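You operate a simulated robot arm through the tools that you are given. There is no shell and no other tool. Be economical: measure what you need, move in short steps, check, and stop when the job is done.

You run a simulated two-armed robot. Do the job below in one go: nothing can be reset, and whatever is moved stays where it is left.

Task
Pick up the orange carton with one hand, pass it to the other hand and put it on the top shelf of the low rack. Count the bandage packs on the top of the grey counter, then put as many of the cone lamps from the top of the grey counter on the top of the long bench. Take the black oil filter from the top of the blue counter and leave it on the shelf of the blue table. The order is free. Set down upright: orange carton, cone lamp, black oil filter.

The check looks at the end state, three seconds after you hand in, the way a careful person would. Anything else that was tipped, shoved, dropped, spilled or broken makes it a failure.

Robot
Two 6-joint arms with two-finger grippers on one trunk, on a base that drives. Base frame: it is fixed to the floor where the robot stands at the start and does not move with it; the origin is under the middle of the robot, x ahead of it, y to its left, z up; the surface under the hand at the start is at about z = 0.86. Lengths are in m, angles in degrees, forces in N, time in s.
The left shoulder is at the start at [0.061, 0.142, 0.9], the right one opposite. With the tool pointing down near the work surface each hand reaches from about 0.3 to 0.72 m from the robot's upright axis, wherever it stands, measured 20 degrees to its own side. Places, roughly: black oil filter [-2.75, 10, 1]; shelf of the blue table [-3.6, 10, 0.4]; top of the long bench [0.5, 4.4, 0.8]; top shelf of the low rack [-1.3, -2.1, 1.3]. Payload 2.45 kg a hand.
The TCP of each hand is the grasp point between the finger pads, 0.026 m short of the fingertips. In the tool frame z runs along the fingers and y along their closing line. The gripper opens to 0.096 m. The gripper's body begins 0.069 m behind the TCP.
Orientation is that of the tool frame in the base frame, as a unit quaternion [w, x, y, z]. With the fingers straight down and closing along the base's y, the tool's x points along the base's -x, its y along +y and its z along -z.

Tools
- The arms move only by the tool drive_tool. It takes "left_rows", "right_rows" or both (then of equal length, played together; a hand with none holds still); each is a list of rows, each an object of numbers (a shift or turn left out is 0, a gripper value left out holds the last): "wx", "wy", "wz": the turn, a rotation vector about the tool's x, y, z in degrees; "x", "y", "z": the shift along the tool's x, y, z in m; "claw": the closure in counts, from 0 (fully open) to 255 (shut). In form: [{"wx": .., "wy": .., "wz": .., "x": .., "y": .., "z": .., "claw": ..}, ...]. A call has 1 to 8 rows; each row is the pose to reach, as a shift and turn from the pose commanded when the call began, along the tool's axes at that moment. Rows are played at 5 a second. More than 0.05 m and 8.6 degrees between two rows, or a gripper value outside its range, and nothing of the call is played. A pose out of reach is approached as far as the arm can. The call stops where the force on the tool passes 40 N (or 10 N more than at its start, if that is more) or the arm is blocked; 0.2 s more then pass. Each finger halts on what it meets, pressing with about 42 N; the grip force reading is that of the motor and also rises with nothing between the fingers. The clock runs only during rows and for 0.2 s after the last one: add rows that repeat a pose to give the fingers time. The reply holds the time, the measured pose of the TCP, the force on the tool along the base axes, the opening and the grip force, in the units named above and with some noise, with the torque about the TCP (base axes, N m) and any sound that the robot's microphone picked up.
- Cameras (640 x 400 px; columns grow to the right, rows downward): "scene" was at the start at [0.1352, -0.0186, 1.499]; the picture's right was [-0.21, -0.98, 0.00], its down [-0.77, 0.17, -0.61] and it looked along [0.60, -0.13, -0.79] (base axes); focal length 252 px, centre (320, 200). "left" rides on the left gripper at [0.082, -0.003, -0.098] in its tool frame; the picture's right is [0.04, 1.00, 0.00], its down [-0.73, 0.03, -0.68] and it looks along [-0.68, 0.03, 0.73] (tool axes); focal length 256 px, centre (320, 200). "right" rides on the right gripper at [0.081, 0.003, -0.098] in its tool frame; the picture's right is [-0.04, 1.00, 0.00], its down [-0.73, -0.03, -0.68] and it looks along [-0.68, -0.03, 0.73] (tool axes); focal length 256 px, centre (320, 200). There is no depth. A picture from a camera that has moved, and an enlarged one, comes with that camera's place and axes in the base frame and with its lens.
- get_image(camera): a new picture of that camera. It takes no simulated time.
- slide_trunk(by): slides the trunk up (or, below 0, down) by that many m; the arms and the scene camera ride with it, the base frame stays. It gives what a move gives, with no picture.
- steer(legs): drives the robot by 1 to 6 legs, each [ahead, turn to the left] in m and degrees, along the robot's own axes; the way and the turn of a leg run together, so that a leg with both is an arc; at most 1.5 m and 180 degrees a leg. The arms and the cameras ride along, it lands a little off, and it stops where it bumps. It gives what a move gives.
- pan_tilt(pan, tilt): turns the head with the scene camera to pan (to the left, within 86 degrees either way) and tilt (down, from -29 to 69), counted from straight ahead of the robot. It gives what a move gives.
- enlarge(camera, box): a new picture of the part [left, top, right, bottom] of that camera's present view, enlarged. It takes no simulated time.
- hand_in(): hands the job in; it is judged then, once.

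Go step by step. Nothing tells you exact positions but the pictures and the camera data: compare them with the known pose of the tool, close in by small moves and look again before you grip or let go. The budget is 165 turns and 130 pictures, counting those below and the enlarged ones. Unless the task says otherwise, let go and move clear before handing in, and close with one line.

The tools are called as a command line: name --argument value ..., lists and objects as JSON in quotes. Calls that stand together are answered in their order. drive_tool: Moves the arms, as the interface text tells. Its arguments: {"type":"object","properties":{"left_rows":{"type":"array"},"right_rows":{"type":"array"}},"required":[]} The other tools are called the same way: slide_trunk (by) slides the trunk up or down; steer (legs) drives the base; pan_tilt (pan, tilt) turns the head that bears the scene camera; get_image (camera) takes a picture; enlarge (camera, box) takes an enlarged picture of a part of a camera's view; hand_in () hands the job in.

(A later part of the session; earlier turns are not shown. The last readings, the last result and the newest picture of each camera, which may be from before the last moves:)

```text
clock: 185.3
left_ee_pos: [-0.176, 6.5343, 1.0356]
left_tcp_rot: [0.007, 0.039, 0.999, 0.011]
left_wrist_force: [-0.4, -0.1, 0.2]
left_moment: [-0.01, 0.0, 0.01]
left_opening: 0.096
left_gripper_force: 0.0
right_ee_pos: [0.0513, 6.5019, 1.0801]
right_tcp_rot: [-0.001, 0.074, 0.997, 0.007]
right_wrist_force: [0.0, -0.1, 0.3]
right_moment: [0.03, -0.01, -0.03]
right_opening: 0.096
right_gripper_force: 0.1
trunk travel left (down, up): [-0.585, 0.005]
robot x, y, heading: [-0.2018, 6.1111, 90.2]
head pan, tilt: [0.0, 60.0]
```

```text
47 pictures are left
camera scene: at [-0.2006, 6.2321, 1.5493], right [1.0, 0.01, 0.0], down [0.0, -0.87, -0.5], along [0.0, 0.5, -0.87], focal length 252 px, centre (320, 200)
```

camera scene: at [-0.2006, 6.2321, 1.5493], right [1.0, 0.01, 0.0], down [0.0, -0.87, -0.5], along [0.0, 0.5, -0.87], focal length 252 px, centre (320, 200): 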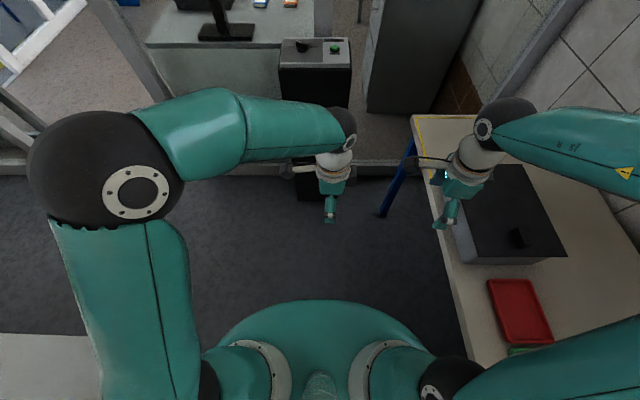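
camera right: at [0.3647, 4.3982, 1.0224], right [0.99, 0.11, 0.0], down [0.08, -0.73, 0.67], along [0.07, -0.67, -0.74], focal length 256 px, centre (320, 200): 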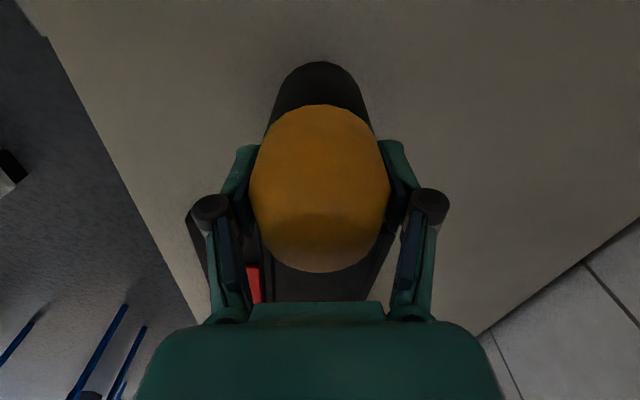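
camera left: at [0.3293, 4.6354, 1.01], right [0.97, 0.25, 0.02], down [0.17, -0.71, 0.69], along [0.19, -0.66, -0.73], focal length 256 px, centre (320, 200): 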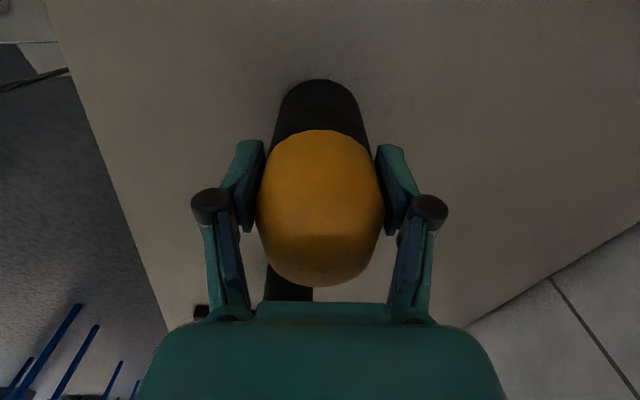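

drive_tool --left_rows '[{"x": 0.02, "y": 0.032}, {"x": 0.04, "y": 0.064}, {"x": 0.06, "y": 0.096}, {"x": 0.08, "y": 0.128}, {"x": 0.1, "y": 0.16}, {"x": 0.12, "y": 0.19}]' --right_rows '[{"x": 0.02, "y": 0.037}, {"x": 0.04, "y": 0.074}, {"x": 0.06, "y": 0.111}, {"x": 0.08, "y": 0.148}, {"x": 0.1, "y": 0.185}, {"x": 0.12, "y": 0.22}]'

get_image --camera "scene"

```text
clock: 186.7
left_ee_pos: [-0.2827, 6.7381, 1.0362]
left_tcp_rot: [0.006, 0.038, 0.999, 0.009]
left_wrist_force: [-0.6, -0.1, -0.3]
left_moment: [-0.05, -0.02, 0.0]
left_opening: 0.0961
left_gripper_force: 0.1
right_ee_pos: [-0.0392, 6.7414, 1.0817]
right_tcp_rot: [0.0, 0.072, 0.997, 0.005]
right_wrist_force: [-0.2, 1.5, -1.0]
right_moment: [-0.03, -0.02, -0.05]
right_opening: 0.0958
right_gripper_force: 0.0
trunk travel left (down, up): [-0.585, 0.005]
robot x, y, heading: [-0.203, 6.1062, 90.3]
head pan, tilt: [0.0, 60.0]
```

```text
46 pictures are left
camera scene: at [-0.2016, 6.2358, 1.5488], right [1.0, 0.0, 0.0], down [0.0, -0.87, -0.5], along [0.0, 0.5, -0.87], focal length 252 px, centre (320, 200)
```

scene: 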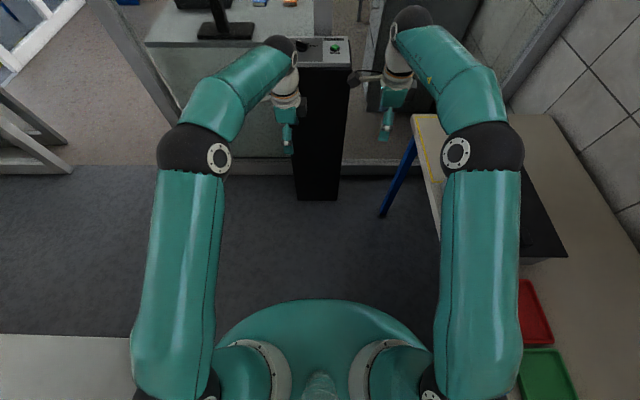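

Elbows are now within about ±0.33 m. Path: diagonal past the island corner, then left, then square to the doorway.

steer --legs '[[0, 13], [0, 13], [0, 12], [0, 12], [0.92, 0]]'

pan_tilt --pan 0 --tilt 30

get_image --camera "scene"

```text
clock: 195.1
left_ee_pos: [-1.441, 7.0364, 1.0377]
left_tcp_rot: [0.001, -0.388, 0.922, 0.012]
left_wrist_force: [-1.6, -0.6, 0.0]
left_moment: [0.0, 0.01, -0.01]
left_opening: 0.0963
left_gripper_force: 0.0
right_ee_pos: [-1.2882, 7.2261, 1.0827]
right_tcp_rot: [-0.004, -0.356, 0.935, 0.005]
right_wrist_force: [-0.6, 0.6, -1.0]
right_moment: [-0.02, 0.0, -0.02]
right_opening: 0.096
right_gripper_force: 0.0
trunk travel left (down, up): [-0.585, 0.005]
robot x, y, heading: [-0.9034, 6.6949, 140.4]
head pan, tilt: [0.0, 60.0]
```

```text
clock: 196.0
left_ee_pos: [-1.4404, 7.0361, 1.0382]
left_tcp_rot: [0.001, -0.388, 0.922, 0.012]
left_wrist_force: [0.3, 0.1, -0.6]
left_moment: [-0.01, 0.03, 0.0]
left_opening: 0.0961
left_gripper_force: 0.0
right_ee_pos: [-1.2866, 7.2266, 1.083]
right_tcp_rot: [-0.004, -0.356, 0.934, 0.006]
right_wrist_force: [-0.2, 0.1, 0.0]
right_moment: [-0.05, -0.03, 0.0]
right_opening: 0.0961
right_gripper_force: 0.2
trunk travel left (down, up): [-0.585, 0.005]
robot x, y, heading: [-0.9, 6.6966, 140.1]
head pan, tilt: [0.0, 30.0]
```

```text
45 pictures are left
camera scene: at [-1.0193, 6.7947, 1.5911], right [0.64, 0.77, 0.0], down [0.39, -0.32, -0.87], along [-0.67, 0.55, -0.5], focal length 252 px, centre (320, 200)
```

scene: 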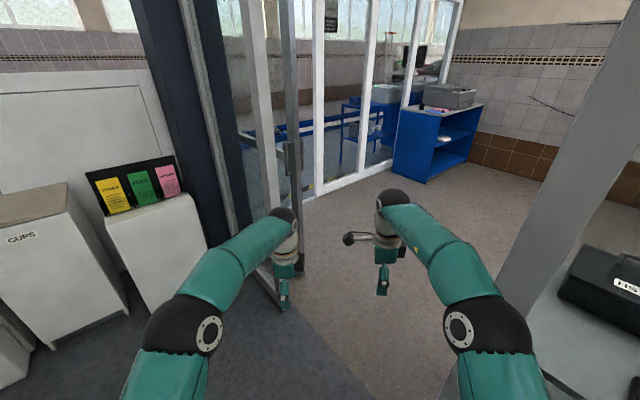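

The door opening spans x≈−2.2…−1.1. Turn left, go to x≈−1.62, then square up with the door.

steer --legs '[[0, 13], [0, 13], [0, 13], [0.71, 0]]'

steer --legs '[[0, -15], [0, -15], [0, -15], [0, -15], [0, -15], [0, -14]]'

get_image --camera "scene"

```text
clock: 202.6
left_ee_pos: [-2.239, 6.6327, 1.0381]
left_tcp_rot: [-0.005, -0.674, 0.739, 0.012]
left_wrist_force: [-1.1, -0.5, 0.4]
left_moment: [-0.02, 0.0, -0.02]
left_opening: 0.0963
left_gripper_force: 0.0
right_ee_pos: [-2.2399, 6.878, 1.0827]
right_tcp_rot: [-0.006, -0.647, 0.763, 0.005]
right_wrist_force: [-0.8, 0.0, -0.4]
right_moment: [0.0, 0.02, -0.01]
right_opening: 0.096
right_gripper_force: 0.1
trunk travel left (down, up): [-0.585, 0.005]
robot x, y, heading: [-1.6109, 6.7163, 179.2]
head pan, tilt: [0.0, 30.0]
```

```text
clock: 207.4
left_ee_pos: [-1.9437, 7.2578, 1.0401]
left_tcp_rot: [0.0, -0.169, 0.985, 0.012]
left_wrist_force: [1.7, 1.2, 0.3]
left_moment: [-0.06, 0.15, 0.0]
left_opening: 0.096
left_gripper_force: 0.1
right_ee_pos: [-1.7217, 7.3582, 1.0837]
right_tcp_rot: [-0.006, -0.135, 0.991, 0.007]
right_wrist_force: [2.6, 0.5, -0.5]
right_moment: [-0.08, 0.16, -0.02]
right_opening: 0.096
right_gripper_force: 0.0
trunk travel left (down, up): [-0.585, 0.005]
robot x, y, heading: [-1.6608, 6.6967, 114.1]
head pan, tilt: [0.0, 30.0]
stopped in leg 5: the robot was blocked; the commanded pose is now the measured one
```

```text
44 pictures are left
camera scene: at [-1.7148, 6.8336, 1.5913], right [0.91, 0.4, -0.01], down [0.2, -0.46, -0.87], along [-0.35, 0.79, -0.5], focal length 252 px, centre (320, 200)
```

scene: 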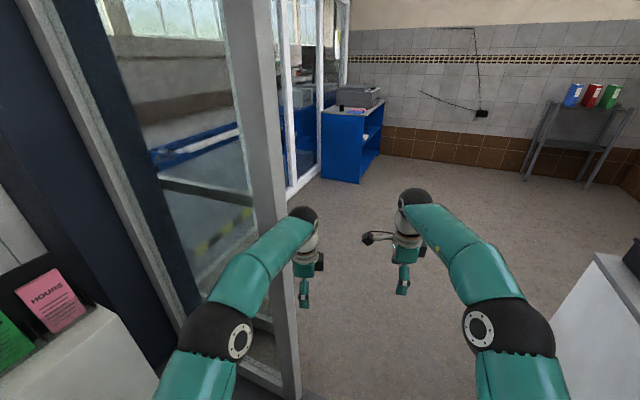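

Left hand is ~0.2 m from the door frame; continue turning right, away from it.

steer --legs '[[0, -12], [0, -12]]'

get_image --camera "scene"

```text
clock: 209.5
left_ee_pos: [-1.697, 7.3255, 1.0406]
left_tcp_rot: [0.006, 0.039, 0.999, 0.012]
left_wrist_force: [0.4, 0.3, 0.5]
left_moment: [0.03, 0.01, 0.01]
left_opening: 0.0963
left_gripper_force: 0.0
right_ee_pos: [-1.4527, 7.3262, 1.0858]
right_tcp_rot: [-0.002, 0.074, 0.997, 0.009]
right_wrist_force: [0.3, -1.1, -1.0]
right_moment: [-0.03, 0.0, 0.01]
right_opening: 0.0963
right_gripper_force: 0.0
trunk travel left (down, up): [-0.585, 0.005]
robot x, y, heading: [-1.6868, 6.6945, 90.1]
head pan, tilt: [0.0, 30.0]
```

```text
43 pictures are left
camera scene: at [-1.6837, 6.8441, 1.5912], right [1.0, 0.0, 0.0], down [0.0, -0.5, -0.87], along [0.0, 0.87, -0.5], focal length 252 px, centre (320, 200)
```

scene: 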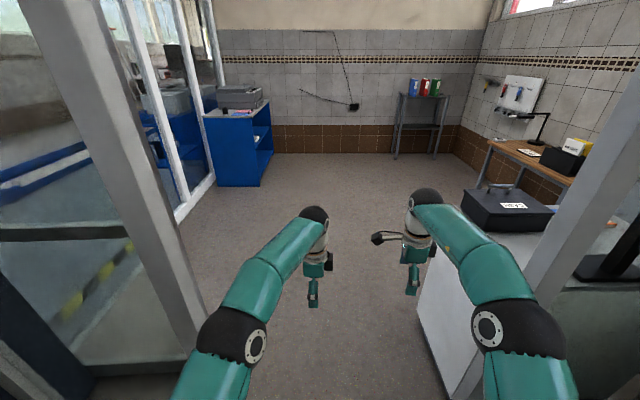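

Doorway ahead is clear. I steer slightly right and pass through, then look left at the blue counter and glass wall.

steer --legs '[[0, -4], [0.9, 0], [0, 4], [0.75, 0]]'

pan_tilt --pan 45 --tilt 20

get_image --camera "scene"

```text
clock: 219.0
left_ee_pos: [-1.6167, 8.9822, 1.0402]
left_tcp_rot: [0.006, 0.044, 0.999, 0.011]
left_wrist_force: [0.0, 0.1, 0.0]
left_moment: [-0.04, 0.04, 0.01]
left_opening: 0.0962
left_gripper_force: 0.0
right_ee_pos: [-1.3724, 8.982, 1.0857]
right_tcp_rot: [0.0, 0.08, 0.997, 0.008]
right_wrist_force: [0.0, -0.6, -0.8]
right_moment: [-0.01, 0.0, 0.0]
right_opening: 0.0961
right_gripper_force: 0.1
trunk travel left (down, up): [-0.585, 0.005]
robot x, y, heading: [-1.6099, 8.3528, 89.3]
head pan, tilt: [0.0, 30.0]
```

```text
clock: 220.2
left_ee_pos: [-1.6164, 8.9823, 1.0408]
left_tcp_rot: [0.006, 0.044, 0.999, 0.011]
left_wrist_force: [0.5, 0.3, 0.4]
left_moment: [0.03, -0.03, -0.01]
left_opening: 0.0961
left_gripper_force: 0.2
right_ee_pos: [-1.3718, 8.9817, 1.086]
right_tcp_rot: [-0.002, 0.079, 0.997, 0.009]
right_wrist_force: [-0.5, -0.2, -0.2]
right_moment: [0.02, 0.0, -0.01]
right_opening: 0.0962
right_gripper_force: 0.0
trunk travel left (down, up): [-0.585, 0.005]
robot x, y, heading: [-1.6083, 8.3508, 89.6]
head pan, tilt: [45.0, 20.0]
```

```text
42 pictures are left
camera scene: at [-1.6741, 8.4775, 1.6073], right [0.71, 0.7, 0.0], down [0.24, -0.25, -0.94], along [-0.66, 0.67, -0.34], focal length 252 px, centre (320, 200)
```

scene: 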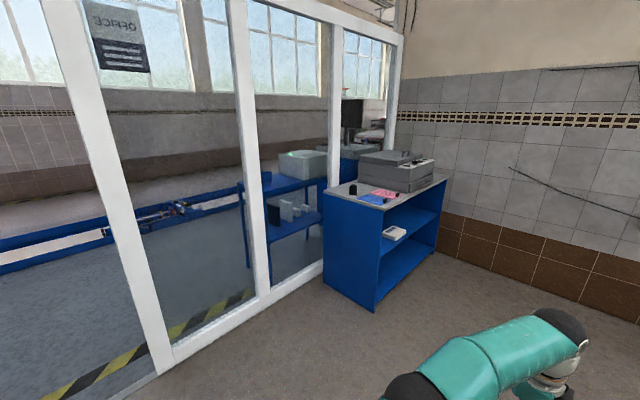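

The filter is the small black cylinder on the blue counter near (−2.87, 10.1); the blue table is beyond the glass wall (x≈−3.25). I look left for a passage.

pan_tilt --pan 86 --tilt 15

get_image --camera "scene"

```text
clock: 221.2
left_ee_pos: [-1.6162, 8.9825, 1.0415]
left_tcp_rot: [0.005, 0.044, 0.999, 0.012]
left_wrist_force: [0.4, -0.1, 0.7]
left_moment: [0.01, -0.03, 0.0]
left_opening: 0.0959
left_gripper_force: 0.0
right_ee_pos: [-1.372, 8.9796, 1.0867]
right_tcp_rot: [-0.002, 0.079, 0.997, 0.008]
right_wrist_force: [-0.2, -0.3, -0.7]
right_moment: [-0.01, 0.03, 0.0]
right_opening: 0.0961
right_gripper_force: 0.0
trunk travel left (down, up): [-0.585, 0.005]
robot x, y, heading: [-1.6078, 8.3524, 89.6]
head pan, tilt: [85.9, 15.0]
```

```text
41 pictures are left
camera scene: at [-1.702, 8.4186, 1.6155], right [0.08, 1.0, 0.0], down [0.26, -0.02, -0.97], along [-0.96, 0.08, -0.26], focal length 252 px, centre (320, 200)
```

scene: 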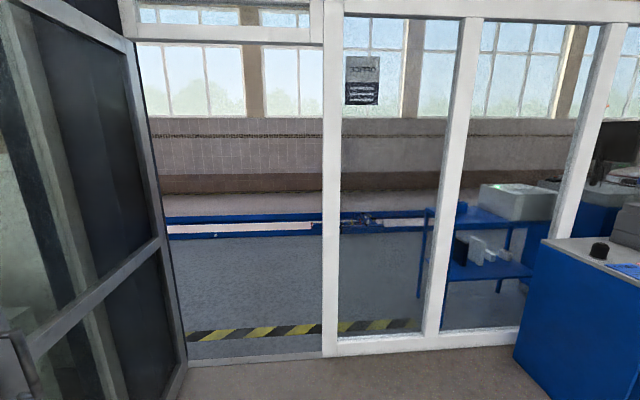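

There is an open doorway in the glass wall at x≈−3.2, y≈7.6–8.55. The shelf needs a horizontal grip, so I rotate the left hand to point forward here in open space.

drive_tool --left_rows '[{"wx": -4.9, "wy": 4.9, "wz": 4.9, "x": 0.02, "y": -0.01}, {"wx": -9.8, "wy": 9.8, "wz": 9.8, "x": 0.04, "y": -0.02}, {"wx": -14.7, "wy": 14.7, "wz": 14.7, "x": 0.06, "y": -0.03}, {"wx": -19.6, "wy": 19.6, "wz": 19.6, "x": 0.08, "y": -0.04}, {"wx": -24.5, "wy": 24.5, "wz": 24.5, "x": 0.1, "y": -0.05}, {"wx": -29.4, "wy": 29.4, "wz": 29.4, "x": 0.12, "y": -0.06}, {"wx": -34.3, "wy": 34.3, "wz": 34.3, "x": 0.14, "y": -0.07}, {"wx": -39.2, "wy": 39.2, "wz": 39.2, "x": 0.15, "y": -0.08}]'

drive_tool --left_rows '[{"wx": -4.9, "wy": 4.9, "wz": 4.9}, {"wx": -9.8, "wy": 9.8, "wz": 9.8}, {"wx": -14.7, "wy": 14.7, "wz": 14.7}, {"wx": -19.6, "wy": 19.6, "wz": 19.6}, {"wx": -24.5, "wy": 24.5, "wz": 24.5}, {"wx": -29.4, "wy": 29.4, "wz": 29.4}, {"wx": -30.1, "wy": 30.1, "wz": 30.1}]'

pan_tilt --pan 20 --tilt 55

get_image --camera "scene"

```text
clock: 223.0
left_ee_pos: [-1.7727, 8.9135, 1.037]
left_tcp_rot: [-0.305, 0.352, 0.813, 0.349]
left_wrist_force: [0.5, 0.2, -0.1]
left_moment: [0.0, 0.02, -0.01]
left_opening: 0.096
left_gripper_force: 0.1
right_ee_pos: [-1.3706, 8.9816, 1.087]
right_tcp_rot: [-0.001, 0.079, 0.997, 0.008]
right_wrist_force: [0.4, 0.2, 0.2]
right_moment: [-0.03, 0.01, -0.02]
right_opening: 0.096
right_gripper_force: 0.0
trunk travel left (down, up): [-0.585, 0.005]
robot x, y, heading: [-1.6111, 8.3526, 89.3]
head pan, tilt: [85.9, 15.0]
```

```text
clock: 224.6
left_ee_pos: [-1.6856, 8.8857, 1.0686]
left_tcp_rot: [-0.485, 0.506, 0.488, 0.521]
left_wrist_force: [-0.1, 0.1, -0.4]
left_moment: [0.0, -0.01, 0.02]
left_opening: 0.0959
left_gripper_force: 0.0
left hand out of reach, approached as far as the arm can: row 5, 6, 7
right_ee_pos: [-1.3724, 8.9811, 1.086]
right_tcp_rot: [-0.002, 0.079, 0.997, 0.008]
right_wrist_force: [-0.9, -0.4, 0.3]
right_moment: [-0.01, -0.03, -0.01]
right_opening: 0.0959
right_gripper_force: 0.0
trunk travel left (down, up): [-0.585, 0.005]
robot x, y, heading: [-1.6123, 8.3477, 89.5]
head pan, tilt: [85.9, 15.0]
```

```text
clock: 226.0
left_ee_pos: [-1.6869, 8.8874, 1.0674]
left_tcp_rot: [-0.485, 0.507, 0.488, 0.519]
left_wrist_force: [0.5, 0.1, -0.6]
left_moment: [0.02, 0.0, 0.0]
left_opening: 0.0958
left_gripper_force: 0.1
right_ee_pos: [-1.3722, 8.9811, 1.0864]
right_tcp_rot: [-0.002, 0.079, 0.997, 0.009]
right_wrist_force: [0.4, 0.5, -1.0]
right_moment: [0.02, 0.0, 0.01]
right_opening: 0.0962
right_gripper_force: 0.1
trunk travel left (down, up): [-0.585, 0.005]
robot x, y, heading: [-1.6103, 8.3529, 89.7]
head pan, tilt: [20.0, 55.0]
```

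```text
40 pictures are left
camera scene: at [-1.633, 8.4788, 1.5553], right [0.94, 0.33, 0.0], down [0.27, -0.77, -0.57], along [-0.19, 0.54, -0.82], focal length 252 px, centre (320, 200)
```

scene: 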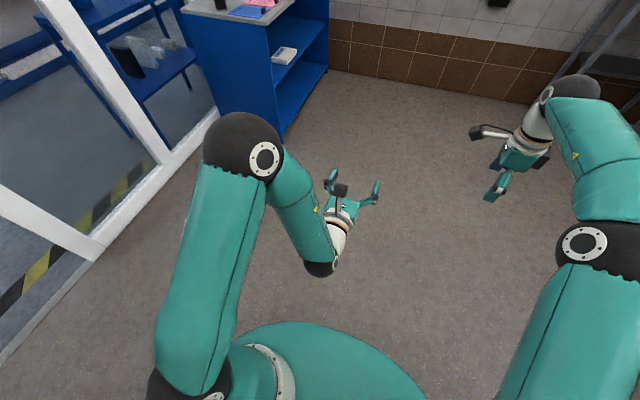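

The left arm is nicely narrow. Drive to the front of the blue counter.

steer --legs '[[0, 12], [0, 12], [0, 12], [0, 11], [1.35, 0]]'

steer --legs '[[0, -12], [0, -12], [0, -12], [0, -11]]'

pan_tilt --pan 5 --tilt 40

get_image --camera "scene"

get_image --camera "left"

```text
clock: 236.2
left_ee_pos: [-3.018, 9.6218, 1.0676]
left_tcp_rot: [0.648, -0.277, -0.647, -0.291]
left_wrist_force: [0.3, 0.4, 0.1]
left_moment: [0.0, 0.0, 0.02]
left_opening: 0.096
left_gripper_force: 0.1
right_ee_pos: [-2.8663, 9.9115, 1.0864]
right_tcp_rot: [-0.005, -0.314, 0.95, 0.007]
right_wrist_force: [0.4, 0.5, -0.6]
right_moment: [0.02, 0.0, 0.05]
right_opening: 0.096
right_gripper_force: 0.1
trunk travel left (down, up): [-0.585, 0.005]
robot x, y, heading: [-2.5845, 9.3028, 135.2]
head pan, tilt: [20.0, 55.0]
```

```text
clock: 240.2
left_ee_pos: [-2.6448, 9.8414, 1.0699]
left_tcp_rot: [-0.482, 0.51, 0.484, 0.522]
left_wrist_force: [-0.5, -0.4, -0.7]
left_moment: [0.0, 0.0, 0.07]
left_opening: 0.0961
left_gripper_force: 0.0
right_ee_pos: [-2.33, 9.9286, 1.0867]
right_tcp_rot: [-0.004, 0.087, 0.996, 0.009]
right_wrist_force: [0.6, -0.7, 0.1]
right_moment: [0.0, 0.12, 0.0]
right_opening: 0.0959
right_gripper_force: 0.1
trunk travel left (down, up): [-0.585, 0.005]
robot x, y, heading: [-2.624, 9.3068, 88.4]
head pan, tilt: [20.0, 55.0]
stopped in leg 4: the robot was blocked; the commanded pose is now the measured one
```

```text
clock: 241.0
left_ee_pos: [-2.6492, 9.84, 1.0698]
left_tcp_rot: [-0.481, 0.509, 0.485, 0.523]
left_wrist_force: [0.5, -0.1, 1.0]
left_moment: [-0.02, 0.04, 0.01]
left_opening: 0.0959
left_gripper_force: 0.0
right_ee_pos: [-2.3342, 9.9298, 1.087]
right_tcp_rot: [-0.002, 0.087, 0.996, 0.01]
right_wrist_force: [-0.2, -0.6, 0.1]
right_moment: [0.0, 0.03, -0.01]
right_opening: 0.0962
right_gripper_force: 0.1
trunk travel left (down, up): [-0.585, 0.005]
robot x, y, heading: [-2.6232, 9.3079, 88.7]
head pan, tilt: [5.0, 40.0]
```

```text
39 pictures are left
camera scene: at [-2.6265, 9.4486, 1.5758], right [1.0, 0.07, 0.0], down [0.04, -0.64, -0.77], along [-0.05, 0.76, -0.64], focal length 252 px, centre (320, 200)
```

scene: 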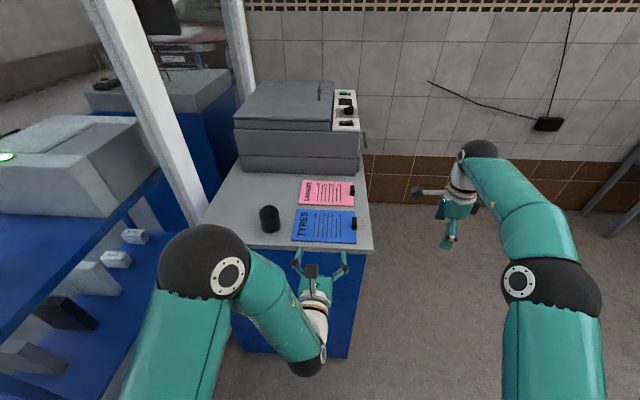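

```text
38 pictures are left
camera left: at [-2.6611, 9.7424, 1.1496], right [1.0, -0.07, 0.06], down [0.0, -0.67, -0.74], along [0.09, 0.74, -0.67], focal length 256 px, centre (320, 200)
```

left: 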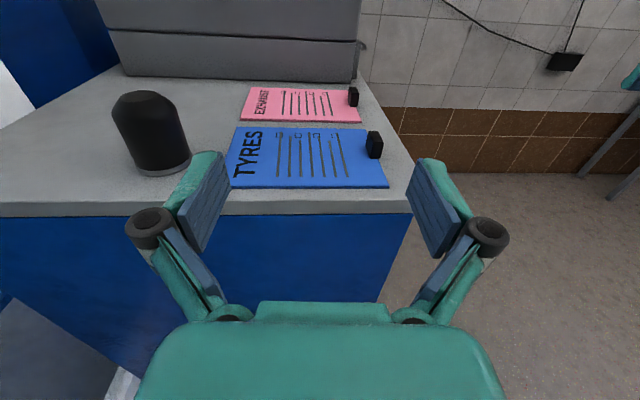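

The filter is at about (−2.863, 10.10), base z≈0.90, ~0.11 tall, ~0.075 wide. Roll 0.15 m ahead and shift the left hand in line with it.

steer --legs '[[0.15, 0]]'

drive_tool --left_rows '[{"y": -0.035, "z": -0.03}, {"y": -0.07, "z": -0.06, "x": -0.01}, {"y": -0.105, "z": -0.06, "x": -0.03}, {"y": -0.14, "z": -0.06, "x": -0.05}, {"y": -0.175, "z": -0.06, "x": -0.07}, {"y": -0.21, "z": -0.06, "x": -0.09}]'

get_image --camera "left"

get_image --camera "scene"

```text
clock: 242.4
left_ee_pos: [-2.6467, 9.994, 1.0686]
left_tcp_rot: [-0.479, 0.511, 0.484, 0.524]
left_wrist_force: [0.0, 0.9, 0.3]
left_moment: [0.02, 0.03, -0.01]
left_opening: 0.0961
left_gripper_force: 0.1
right_ee_pos: [-2.3304, 10.0817, 1.0854]
right_tcp_rot: [-0.002, 0.087, 0.996, 0.008]
right_wrist_force: [0.7, 0.8, -0.1]
right_moment: [-0.06, 0.01, -0.03]
right_opening: 0.0962
right_gripper_force: 0.1
trunk travel left (down, up): [-0.585, 0.005]
robot x, y, heading: [-2.6221, 9.4536, 88.7]
head pan, tilt: [5.0, 40.0]
```

```text
clock: 243.8
left_ee_pos: [-2.6949, 9.9475, 1.0167]
left_tcp_rot: [-0.482, 0.509, 0.487, 0.521]
left_wrist_force: [0.2, 0.3, -0.4]
left_moment: [0.0, 0.03, -0.02]
left_opening: 0.096
left_gripper_force: 0.0
left hand out of reach, approached as far as the arm can: row 2, 3, 4, 5, 6
right_ee_pos: [-2.3313, 10.08, 1.0879]
right_tcp_rot: [-0.002, 0.087, 0.996, 0.008]
right_wrist_force: [0.2, 0.5, 0.2]
right_moment: [-0.04, 0.02, 0.03]
right_opening: 0.0961
right_gripper_force: 0.0
trunk travel left (down, up): [-0.585, 0.005]
robot x, y, heading: [-2.62, 9.4553, 88.9]
head pan, tilt: [5.0, 40.0]
```

```text
37 pictures are left
camera left: at [-2.7056, 9.8493, 1.0968], right [1.0, -0.06, 0.06], down [0.0, -0.67, -0.74], along [0.09, 0.74, -0.67], focal length 256 px, centre (320, 200)
```

left: 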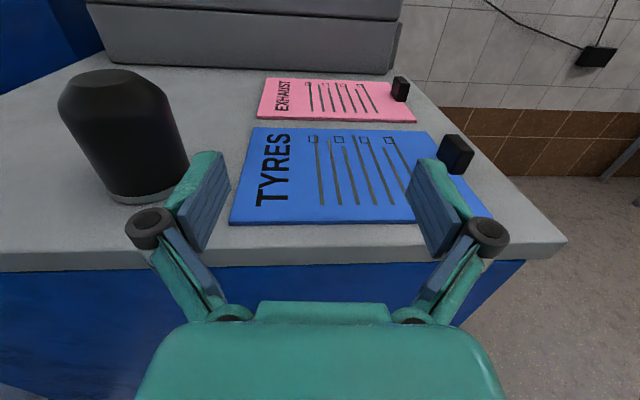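

```text
36 pictures are left
camera scene: at [-2.6233, 9.6003, 1.5758], right [1.0, 0.06, 0.0], down [0.04, -0.64, -0.77], along [-0.05, 0.76, -0.64], focal length 252 px, centre (320, 200)
```

scene: 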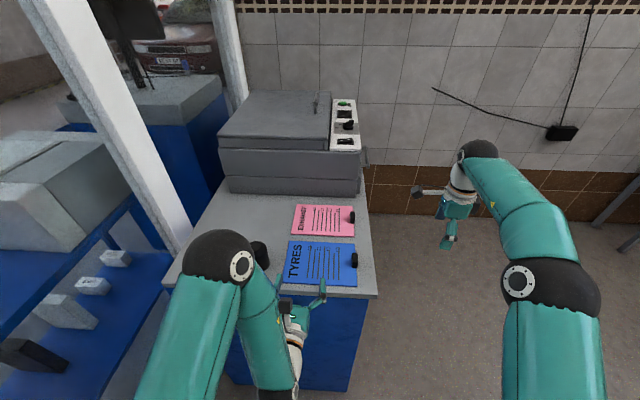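

The hand can't go sideways in this configuration, so I shift the base left: back out, angle in, and realign.

steer --legs '[[-0.45, 0], [0, 11], [0, 11], [0.4, 0], [0, -11], [0, -10]]'

get_image --camera "left"

```text
clock: 251.7
left_ee_pos: [-2.8466, 9.8656, 1.0175]
left_tcp_rot: [-0.484, 0.506, 0.489, 0.519]
left_wrist_force: [0.5, 0.3, -0.2]
left_moment: [-0.01, -0.03, 0.02]
left_opening: 0.096
left_gripper_force: 0.0
right_ee_pos: [-2.4844, 10.0018, 1.0879]
right_tcp_rot: [-0.002, 0.083, 0.996, 0.008]
right_wrist_force: [-0.4, 0.2, 0.0]
right_moment: [-0.02, 0.02, -0.06]
right_opening: 0.0957
right_gripper_force: 0.0
trunk travel left (down, up): [-0.585, 0.005]
robot x, y, heading: [-2.7842, 9.375, 89.2]
head pan, tilt: [5.0, 40.0]
```

```text
35 pictures are left
camera left: at [-2.8568, 9.7678, 1.0972], right [1.0, -0.05, 0.06], down [0.01, -0.67, -0.74], along [0.08, 0.74, -0.67], focal length 256 px, centre (320, 200)
```

left: 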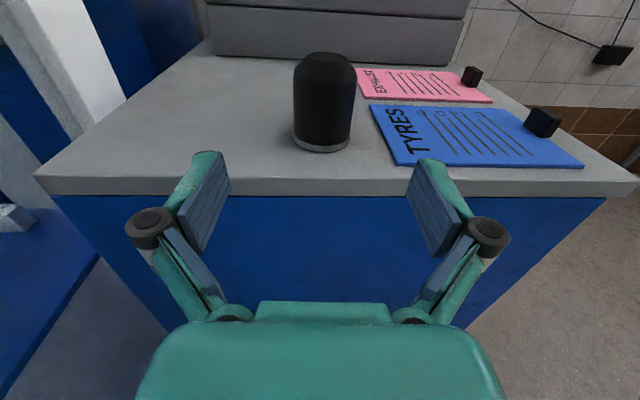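

Aligned to ~1 cm. Lower the hand to z≈0.962, shift 1.4 cm right, and roll ahead 0.15 m.

drive_tool --left_rows '[{"x": -0.02, "y": 0.007}, {"x": -0.04, "y": 0.014}, {"x": -0.055, "y": 0.014}, {"x": -0.055, "y": 0.014}]'

steer --legs '[[0.13, 0]]'

get_image --camera "left"

```text
clock: 252.7
left_ee_pos: [-2.8283, 9.8711, 0.9639]
left_tcp_rot: [-0.483, 0.508, 0.49, 0.518]
left_wrist_force: [-1.4, 0.1, -0.8]
left_moment: [0.03, 0.01, -0.01]
left_opening: 0.0961
left_gripper_force: 0.1
left hand out of reach, approached as far as the arm can: row 3, 4
right_ee_pos: [-2.4827, 10.0021, 1.088]
right_tcp_rot: [-0.001, 0.083, 0.997, 0.008]
right_wrist_force: [-0.1, 0.5, 0.4]
right_moment: [-0.02, 0.01, 0.0]
right_opening: 0.0958
right_gripper_force: 0.0
trunk travel left (down, up): [-0.585, 0.005]
robot x, y, heading: [-2.7869, 9.373, 89.2]
head pan, tilt: [5.0, 40.0]
```

```text
clock: 254.0
left_ee_pos: [-2.8293, 10.0041, 0.9656]
left_tcp_rot: [-0.483, 0.508, 0.49, 0.518]
left_wrist_force: [1.3, 1.1, -0.3]
left_moment: [0.02, -0.02, 0.02]
left_opening: 0.0962
left_gripper_force: 0.0
right_ee_pos: [-2.4829, 10.1362, 1.0859]
right_tcp_rot: [-0.002, 0.082, 0.997, 0.007]
right_wrist_force: [-0.2, 0.9, -1.1]
right_moment: [-0.08, 0.0, -0.03]
right_opening: 0.0958
right_gripper_force: 0.0
trunk travel left (down, up): [-0.585, 0.005]
robot x, y, heading: [-2.7828, 9.5081, 89.5]
head pan, tilt: [5.0, 40.0]
```

```text
34 pictures are left
camera left: at [-2.839, 9.9058, 1.0455], right [1.0, -0.05, 0.06], down [0.01, -0.68, -0.73], along [0.08, 0.73, -0.68], focal length 256 px, centre (320, 200)
```

left: 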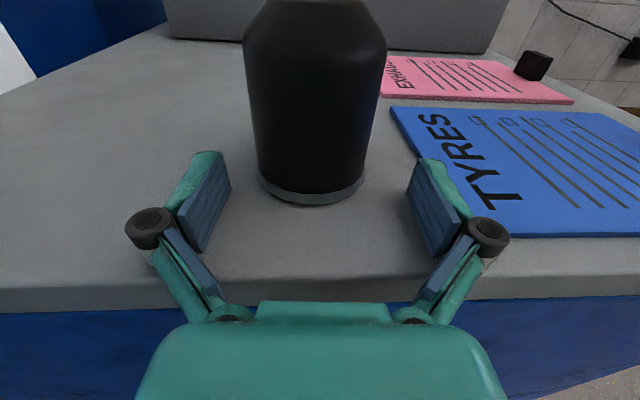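

Aligned with the filter; I enlarge to check that it fits between the fingers.

enlarge --camera "left" --box '[200, 0, 440, 240]'

enlarge --camera "scene" --box '[200, 180, 400, 330]'

```text
1.67 times, centred on (320, 120) of left
camera zoom: at [-2.839, 9.9058, 1.0455], right [1.0, -0.05, 0.06], down [0.01, -0.68, -0.73], along [0.08, 0.73, -0.68], focal length 427 px, centre (320, 333)
```

zoom: 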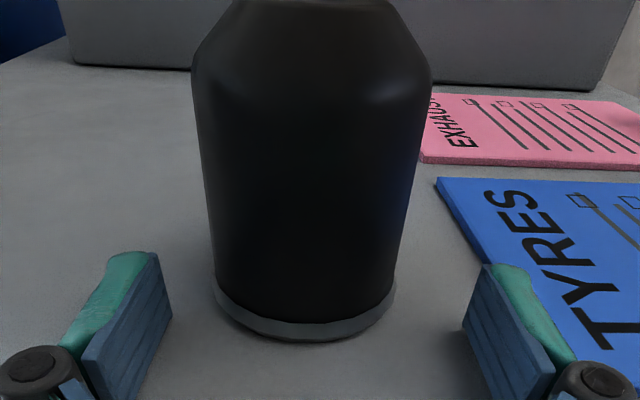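

```text
2.67 times, centred on (300, 255) of scene
camera zoom: at [-2.7883, 9.6538, 1.5756], right [1.0, 0.07, 0.0], down [0.05, -0.64, -0.76], along [-0.06, 0.76, -0.65], focal length 674 px, centre (373, 53)
```

zoom: 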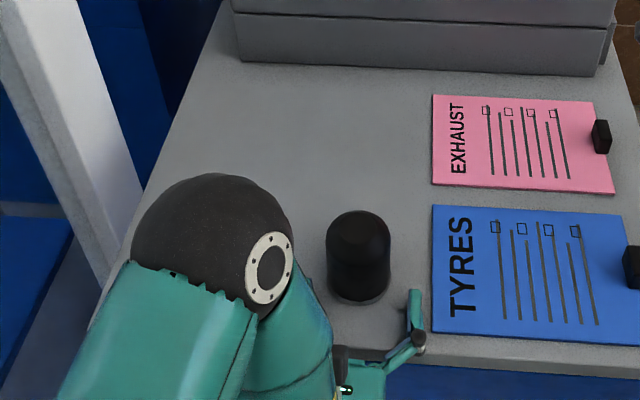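

It's ~0.07 m wide, fine. Advance 5.5 cm by arm and look again before closing.

drive_tool --left_rows '[{"z": 0.02, "y": -0.002}, {"z": 0.04, "y": -0.002}, {"z": 0.055, "y": -0.002}, {"z": 0.055, "y": -0.002}]'

get_image --camera "left"

```text
clock: 254.6
left_ee_pos: [-2.8285, 10.0287, 0.9659]
left_tcp_rot: [-0.482, 0.512, 0.488, 0.517]
left_wrist_force: [-3.6, -18.4, 11.4]
left_moment: [-1.11, 0.04, 0.15]
left_opening: 0.0959
left_gripper_force: 0.1
right_ee_pos: [-2.4825, 10.1325, 1.0888]
right_tcp_rot: [-0.002, 0.082, 0.997, 0.009]
right_wrist_force: [-0.6, 0.5, -0.3]
right_moment: [-0.06, 0.0, 0.01]
right_opening: 0.0959
right_gripper_force: 0.1
trunk travel left (down, up): [-0.585, 0.005]
robot x, y, heading: [-2.7852, 9.5065, 89.0]
head pan, tilt: [5.0, 40.0]
stopped in row 2 (left hand): the force on the tool passed its limit at 61 N (the readings are from after the stop); the commanded pose is now the measured one
```

```text
31 pictures are left
camera left: at [-2.8389, 9.931, 1.0479], right [1.0, -0.06, 0.05], down [0.0, -0.68, -0.73], along [0.08, 0.73, -0.68], focal length 256 px, centre (320, 200)
```

left: 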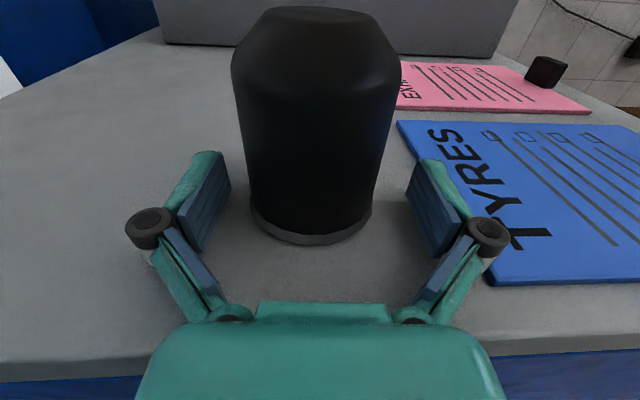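

The arm touched the counter's front edge (wrist side). Back off slightly and look from above.

drive_tool --left_rows '[{"z": -0.015}, {"z": -0.03}]'

pan_tilt --pan 10 --tilt 65

get_image --camera "scene"

```text
clock: 255.2
left_ee_pos: [-2.8301, 10.0005, 0.9653]
left_tcp_rot: [-0.481, 0.51, 0.49, 0.517]
left_wrist_force: [-0.6, -0.8, -0.3]
left_moment: [0.0, 0.02, 0.0]
left_opening: 0.0962
left_gripper_force: 0.0
right_ee_pos: [-2.4828, 10.1333, 1.0877]
right_tcp_rot: [-0.002, 0.082, 0.997, 0.008]
right_wrist_force: [0.1, -0.2, 0.6]
right_moment: [0.01, -0.02, 0.01]
right_opening: 0.096
right_gripper_force: 0.0
trunk travel left (down, up): [-0.585, 0.005]
robot x, y, heading: [-2.7872, 9.5062, 89.5]
head pan, tilt: [5.0, 40.0]
```

```text
clock: 256.1
left_ee_pos: [-2.83, 9.9999, 0.9661]
left_tcp_rot: [-0.481, 0.51, 0.491, 0.517]
left_wrist_force: [-0.2, 0.4, 0.5]
left_moment: [0.01, -0.01, 0.01]
left_opening: 0.0961
left_gripper_force: 0.1
right_ee_pos: [-2.4825, 10.1349, 1.0879]
right_tcp_rot: [-0.001, 0.081, 0.997, 0.009]
right_wrist_force: [-0.5, -0.2, 0.3]
right_moment: [0.03, -0.02, -0.01]
right_opening: 0.0961
right_gripper_force: 0.1
trunk travel left (down, up): [-0.585, 0.005]
robot x, y, heading: [-2.7847, 9.5077, 89.2]
head pan, tilt: [10.0, 65.0]
```

```text
30 pictures are left
camera scene: at [-2.7918, 9.626, 1.5437], right [0.99, 0.16, 0.0], down [0.14, -0.89, -0.42], along [-0.07, 0.42, -0.91], focal length 252 px, centre (320, 200)
```

scene: 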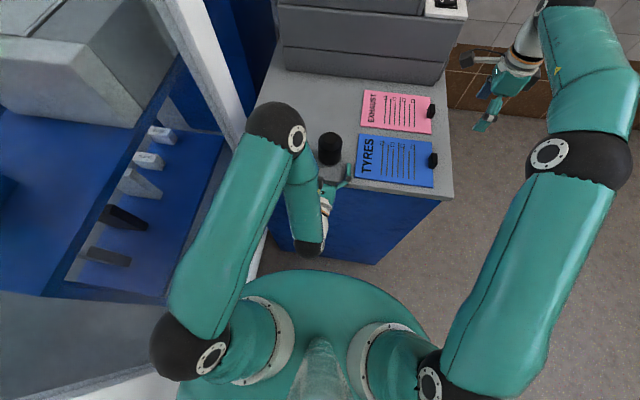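

The protrusion under the hand hits the counter edge. Pitching the fingers 20° down lifts the wrist; this will help at the shelf too.

drive_tool --left_rows '[{"wy": -7}, {"wy": -14}, {"wy": -20}, {"wy": -20}]'

drive_tool --left_rows '[{"z": 0.019, "x": 0.007}, {"z": 0.038, "x": 0.014}, {"z": 0.052, "x": 0.019}, {"z": 0.052, "x": 0.019}]'

get_image --camera "left"

```text
clock: 257.1
left_ee_pos: [-2.8303, 10.0003, 0.9667]
left_tcp_rot: [-0.389, 0.593, 0.566, 0.42]
left_wrist_force: [-0.2, -0.2, 0.4]
left_moment: [0.02, -0.01, -0.02]
left_opening: 0.0962
left_gripper_force: 0.0
right_ee_pos: [-2.4819, 10.1333, 1.0877]
right_tcp_rot: [-0.001, 0.082, 0.997, 0.008]
right_wrist_force: [0.3, -0.3, 0.2]
right_moment: [-0.01, 0.01, 0.0]
right_opening: 0.096
right_gripper_force: 0.1
trunk travel left (down, up): [-0.585, 0.005]
robot x, y, heading: [-2.7831, 9.5061, 89.4]
head pan, tilt: [10.0, 65.0]
```

```text
clock: 258.1
left_ee_pos: [-2.8286, 10.0501, 0.9657]
left_tcp_rot: [-0.389, 0.594, 0.566, 0.42]
left_wrist_force: [-1.3, -26.1, 2.9]
left_moment: [-0.69, 0.13, 0.41]
left_opening: 0.0961
left_gripper_force: 0.1
right_ee_pos: [-2.4835, 10.1305, 1.0896]
right_tcp_rot: [-0.002, 0.082, 0.997, 0.009]
right_wrist_force: [-0.1, -0.3, 0.3]
right_moment: [-0.01, -0.02, 0.04]
right_opening: 0.0958
right_gripper_force: 0.1
trunk travel left (down, up): [-0.585, 0.005]
robot x, y, heading: [-2.7812, 9.5037, 89.0]
head pan, tilt: [10.0, 65.0]
```

```text
29 pictures are left
camera left: at [-2.8372, 9.9873, 1.0764], right [1.0, -0.04, 0.05], down [-0.02, -0.89, -0.45], along [0.07, 0.45, -0.89], focal length 256 px, centre (320, 200)
```

left: 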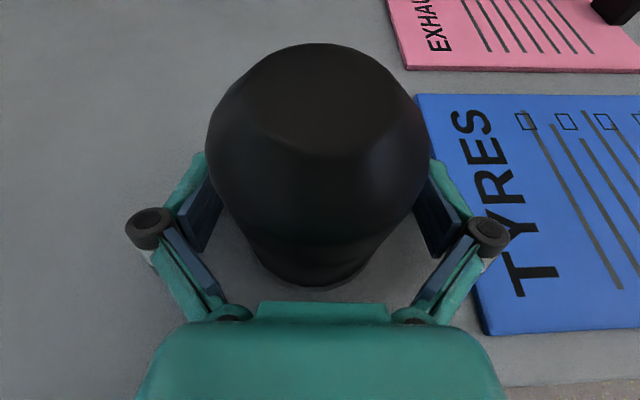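

The filter sits between the pads now, with the arm lightly against the counter edge. Close here and check the grip.

drive_tool --left_rows '[{"claw": 255}, {"claw": 255}, {"claw": 255}, {"claw": 255}]'

get_image --camera "left"

```text
clock: 259.1
left_ee_pos: [-2.8285, 10.057, 0.9693]
left_tcp_rot: [-0.392, 0.59, 0.564, 0.424]
left_wrist_force: [-2.0, 10.8, 19.9]
left_moment: [0.34, 0.75, -0.32]
left_opening: 0.0601
left_gripper_force: 41.9
right_ee_pos: [-2.4832, 10.1331, 1.0891]
right_tcp_rot: [-0.001, 0.082, 0.997, 0.008]
right_wrist_force: [0.4, -0.3, 0.4]
right_moment: [0.02, -0.03, 0.03]
right_opening: 0.0959
right_gripper_force: 0.0
trunk travel left (down, up): [-0.585, 0.005]
robot x, y, heading: [-2.7837, 9.5097, 89.2]
head pan, tilt: [10.0, 65.0]
```

```text
28 pictures are left
camera left: at [-2.8373, 9.9917, 1.0787], right [1.0, -0.04, 0.05], down [-0.01, -0.89, -0.46], along [0.07, 0.46, -0.88], focal length 256 px, centre (320, 200)
```

left: 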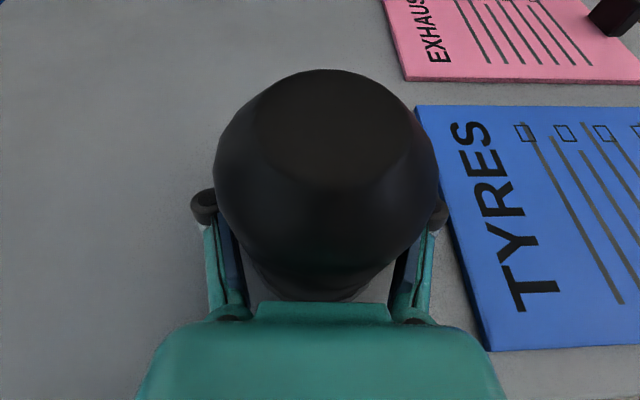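

Gripped at 0.060 m. Lift straight up and back off.

drive_tool --left_rows '[{"x": 0.014, "z": -0.005}, {"x": 0.028, "z": -0.01}, {"x": 0.047, "z": -0.017}, {"x": 0.066, "z": -0.024}, {"x": 0.066, "z": -0.024}]'

steer --legs '[[-0.4, 0]]'

pan_tilt --pan 10 --tilt 45

get_image --camera "scene"

```text
clock: 260.3
left_ee_pos: [-2.83, 10.0571, 1.0363]
left_tcp_rot: [-0.388, 0.594, 0.566, 0.42]
left_wrist_force: [0.2, -0.2, -3.2]
left_moment: [0.07, 0.0, 0.0]
left_opening: 0.0604
left_gripper_force: 42.1
right_ee_pos: [-2.4827, 10.1351, 1.0881]
right_tcp_rot: [-0.002, 0.082, 0.997, 0.008]
right_wrist_force: [0.0, 0.4, -0.9]
right_moment: [0.0, -0.02, 0.03]
right_opening: 0.0957
right_gripper_force: 0.0
trunk travel left (down, up): [-0.585, 0.005]
robot x, y, heading: [-2.7831, 9.507, 89.2]
head pan, tilt: [10.0, 65.0]
```

```text
clock: 262.8
left_ee_pos: [-2.8374, 9.6514, 1.0373]
left_tcp_rot: [-0.391, 0.591, 0.567, 0.42]
left_wrist_force: [0.4, 0.1, -2.3]
left_moment: [0.08, 0.0, 0.0]
left_opening: 0.0603
left_gripper_force: 41.9
right_ee_pos: [-2.4928, 9.7321, 1.0887]
right_tcp_rot: [-0.002, 0.079, 0.997, 0.008]
right_wrist_force: [0.2, 0.4, 0.1]
right_moment: [0.02, -0.03, 0.01]
right_opening: 0.096
right_gripper_force: 0.0
trunk travel left (down, up): [-0.585, 0.005]
robot x, y, heading: [-2.7871, 9.103, 89.4]
head pan, tilt: [10.0, 65.0]
```

```text
clock: 263.6
left_ee_pos: [-2.8368, 9.6528, 1.037]
left_tcp_rot: [-0.39, 0.591, 0.567, 0.42]
left_wrist_force: [-0.8, 0.7, -2.6]
left_moment: [0.05, 0.03, -0.04]
left_opening: 0.0603
left_gripper_force: 41.4
right_ee_pos: [-2.4921, 9.7328, 1.0881]
right_tcp_rot: [-0.002, 0.078, 0.997, 0.008]
right_wrist_force: [1.1, -0.4, 0.9]
right_moment: [0.03, -0.01, 0.01]
right_opening: 0.096
right_gripper_force: 0.1
trunk travel left (down, up): [-0.585, 0.005]
robot x, y, heading: [-2.7903, 9.1023, 89.4]
head pan, tilt: [10.0, 45.0]
```

```text
27 pictures are left
camera scene: at [-2.8008, 9.2437, 1.5685], right [0.99, 0.17, 0.0], down [0.12, -0.7, -0.71], along [-0.12, 0.7, -0.71], focal length 252 px, centre (320, 200)
```

scene: 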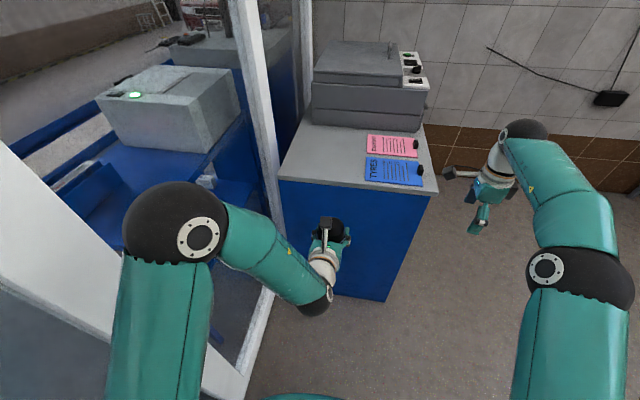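

The filter is held upright. To reach the side doorway I shift right first, then back down, then turn left.

steer --legs '[[-0.3, 0], [0, -13], [0, -13], [0, -13], [0, -13], [0.55, 0]]'

steer --legs '[[0, 13], [0, 13], [0, 13], [0, 13], [-0.98, 0]]'

```text
clock: 268.4
left_ee_pos: [-2.4914, 9.2686, 1.0353]
left_tcp_rot: [-0.233, 0.744, 0.346, 0.521]
left_wrist_force: [-0.1, -0.6, -2.7]
left_moment: [0.09, -0.04, 0.04]
left_opening: 0.0602
left_gripper_force: 42.0
right_ee_pos: [-2.1695, 9.1197, 1.0889]
right_tcp_rot: [-0.001, 0.4, 0.917, 0.009]
right_wrist_force: [0.4, -0.4, -0.1]
right_moment: [-0.01, 0.04, -0.01]
right_opening: 0.0957
right_gripper_force: 0.1
trunk travel left (down, up): [-0.585, 0.005]
robot x, y, heading: [-2.8187, 8.8216, 50.7]
head pan, tilt: [10.0, 45.0]
stopped in leg 4: the robot was blocked; the commanded pose is now the measured one
```

```text
clock: 272.3
left_ee_pos: [-2.9504, 9.3574, 1.037]
left_tcp_rot: [-0.429, 0.53, 0.628, 0.376]
left_wrist_force: [-1.5, -0.3, -3.0]
left_moment: [0.07, 0.01, -0.08]
left_opening: 0.0602
left_gripper_force: 41.7
right_ee_pos: [-2.6258, 9.5072, 1.0923]
right_tcp_rot: [-0.001, -0.022, 1.0, 0.011]
right_wrist_force: [-0.9, -0.5, 0.3]
right_moment: [0.01, -0.12, 0.01]
right_opening: 0.096
right_gripper_force: 0.1
trunk travel left (down, up): [-0.585, 0.005]
robot x, y, heading: [-2.7725, 8.8327, 101.4]
head pan, tilt: [10.0, 45.0]
stopped in leg 4: the robot was blocked; the commanded pose is now the measured one
```

I'll use a reversing arc instead: straight back a little, then reverse while turning left.

steer --legs '[[-0.25, 0], [-0.3, 14], [-0.3, 14]]'

pan_tilt --pan 30 --tilt 40

get_image --camera "scene"

```text
clock: 275.8
left_ee_pos: [-2.9314, 8.7913, 1.0368]
left_tcp_rot: [-0.47, 0.455, 0.682, 0.326]
left_wrist_force: [-0.6, 0.9, -2.2]
left_moment: [0.02, 0.03, -0.06]
left_opening: 0.0605
left_gripper_force: 41.9
right_ee_pos: [-2.6516, 9.0113, 1.0963]
right_tcp_rot: [-0.002, -0.137, 0.991, 0.012]
right_wrist_force: [-0.3, -0.3, 1.4]
right_moment: [0.04, -0.05, 0.01]
right_opening: 0.0961
right_gripper_force: 0.0
trunk travel left (down, up): [-0.585, 0.005]
robot x, y, heading: [-2.6393, 8.3228, 111.8]
head pan, tilt: [10.0, 45.0]
stopped in leg 2: the robot was blocked; the commanded pose is now the measured one
```

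```text
clock: 276.6
left_ee_pos: [-2.9305, 8.7945, 1.037]
left_tcp_rot: [-0.47, 0.455, 0.683, 0.324]
left_wrist_force: [-0.1, -1.1, -2.8]
left_moment: [0.04, 0.02, -0.01]
left_opening: 0.0606
left_gripper_force: 42.2
right_ee_pos: [-2.648, 9.0157, 1.0928]
right_tcp_rot: [-0.004, -0.136, 0.991, 0.012]
right_wrist_force: [0.4, 0.1, 0.2]
right_moment: [0.01, -0.04, -0.03]
right_opening: 0.096
right_gripper_force: 0.1
trunk travel left (down, up): [-0.585, 0.005]
robot x, y, heading: [-2.6375, 8.3199, 111.8]
head pan, tilt: [30.0, 40.0]
```

```text
26 pictures are left
camera scene: at [-2.7255, 8.4297, 1.5759], right [0.62, 0.79, 0.0], down [0.51, -0.4, -0.77], along [-0.6, 0.47, -0.64], focal length 252 px, centre (320, 200)
```

scene: 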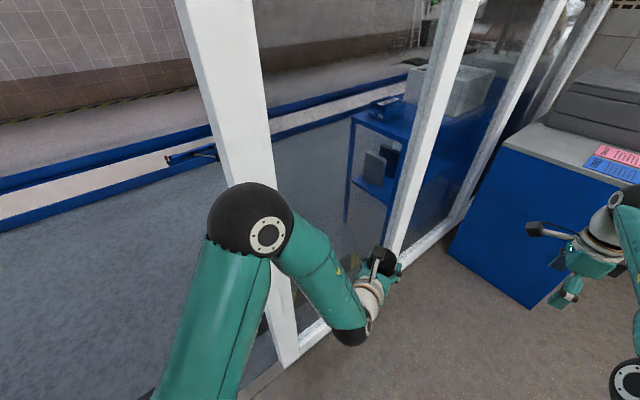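

Continue reversing with a gentle arc, one leg per call.

steer --legs '[[-0.28, 10]]'

steer --legs '[[0, 10]]'

steer --legs '[[-0.2, 0]]'

```text
clock: 278.3
left_ee_pos: [-2.89, 8.5374, 1.0413]
left_tcp_rot: [-0.493, 0.407, 0.712, 0.292]
left_wrist_force: [-0.6, -1.4, -2.0]
left_moment: [0.08, 0.0, -0.02]
left_opening: 0.0602
left_gripper_force: 41.8
right_ee_pos: [-2.642, 8.7931, 1.0987]
right_tcp_rot: [-0.003, -0.202, 0.979, 0.012]
right_wrist_force: [0.5, -0.5, 1.6]
right_moment: [0.12, 0.01, -0.02]
right_opening: 0.0959
right_gripper_force: 0.1
trunk travel left (down, up): [-0.585, 0.005]
robot x, y, heading: [-2.5325, 8.1192, 118.4]
head pan, tilt: [30.0, 40.0]
stopped in leg 1: the robot was blocked; the commanded pose is now the measured one
```

```text
clock: 279.5
left_ee_pos: [-2.9596, 8.4754, 1.0368]
left_tcp_rot: [-0.515, 0.344, 0.745, 0.248]
left_wrist_force: [-0.5, 0.1, -3.3]
left_moment: [0.06, 0.04, -0.02]
left_opening: 0.0599
left_gripper_force: 41.5
right_ee_pos: [-2.7588, 8.7708, 1.0937]
right_tcp_rot: [-0.004, -0.287, 0.958, 0.008]
right_wrist_force: [-0.3, 0.7, 0.6]
right_moment: [-0.01, -0.01, 0.0]
right_opening: 0.096
right_gripper_force: 0.1
trunk travel left (down, up): [-0.585, 0.005]
robot x, y, heading: [-2.5271, 8.1194, 128.5]
head pan, tilt: [30.0, 40.0]
```

```text
clock: 280.9
left_ee_pos: [-2.8595, 8.3615, 1.0393]
left_tcp_rot: [-0.513, 0.349, 0.744, 0.249]
left_wrist_force: [-1.0, 0.9, -2.8]
left_moment: [0.02, 0.06, 0.0]
left_opening: 0.0603
left_gripper_force: 41.8
right_ee_pos: [-2.6579, 8.6558, 1.0956]
right_tcp_rot: [-0.004, -0.284, 0.959, 0.008]
right_wrist_force: [-0.3, 0.4, -0.7]
right_moment: [-0.03, 0.02, -0.02]
right_opening: 0.0961
right_gripper_force: 0.0
trunk travel left (down, up): [-0.585, 0.005]
robot x, y, heading: [-2.4357, 8.0072, 127.8]
head pan, tilt: [30.0, 40.0]
stopped in leg 1: the robot was blocked; the commanded pose is now the measured one
```

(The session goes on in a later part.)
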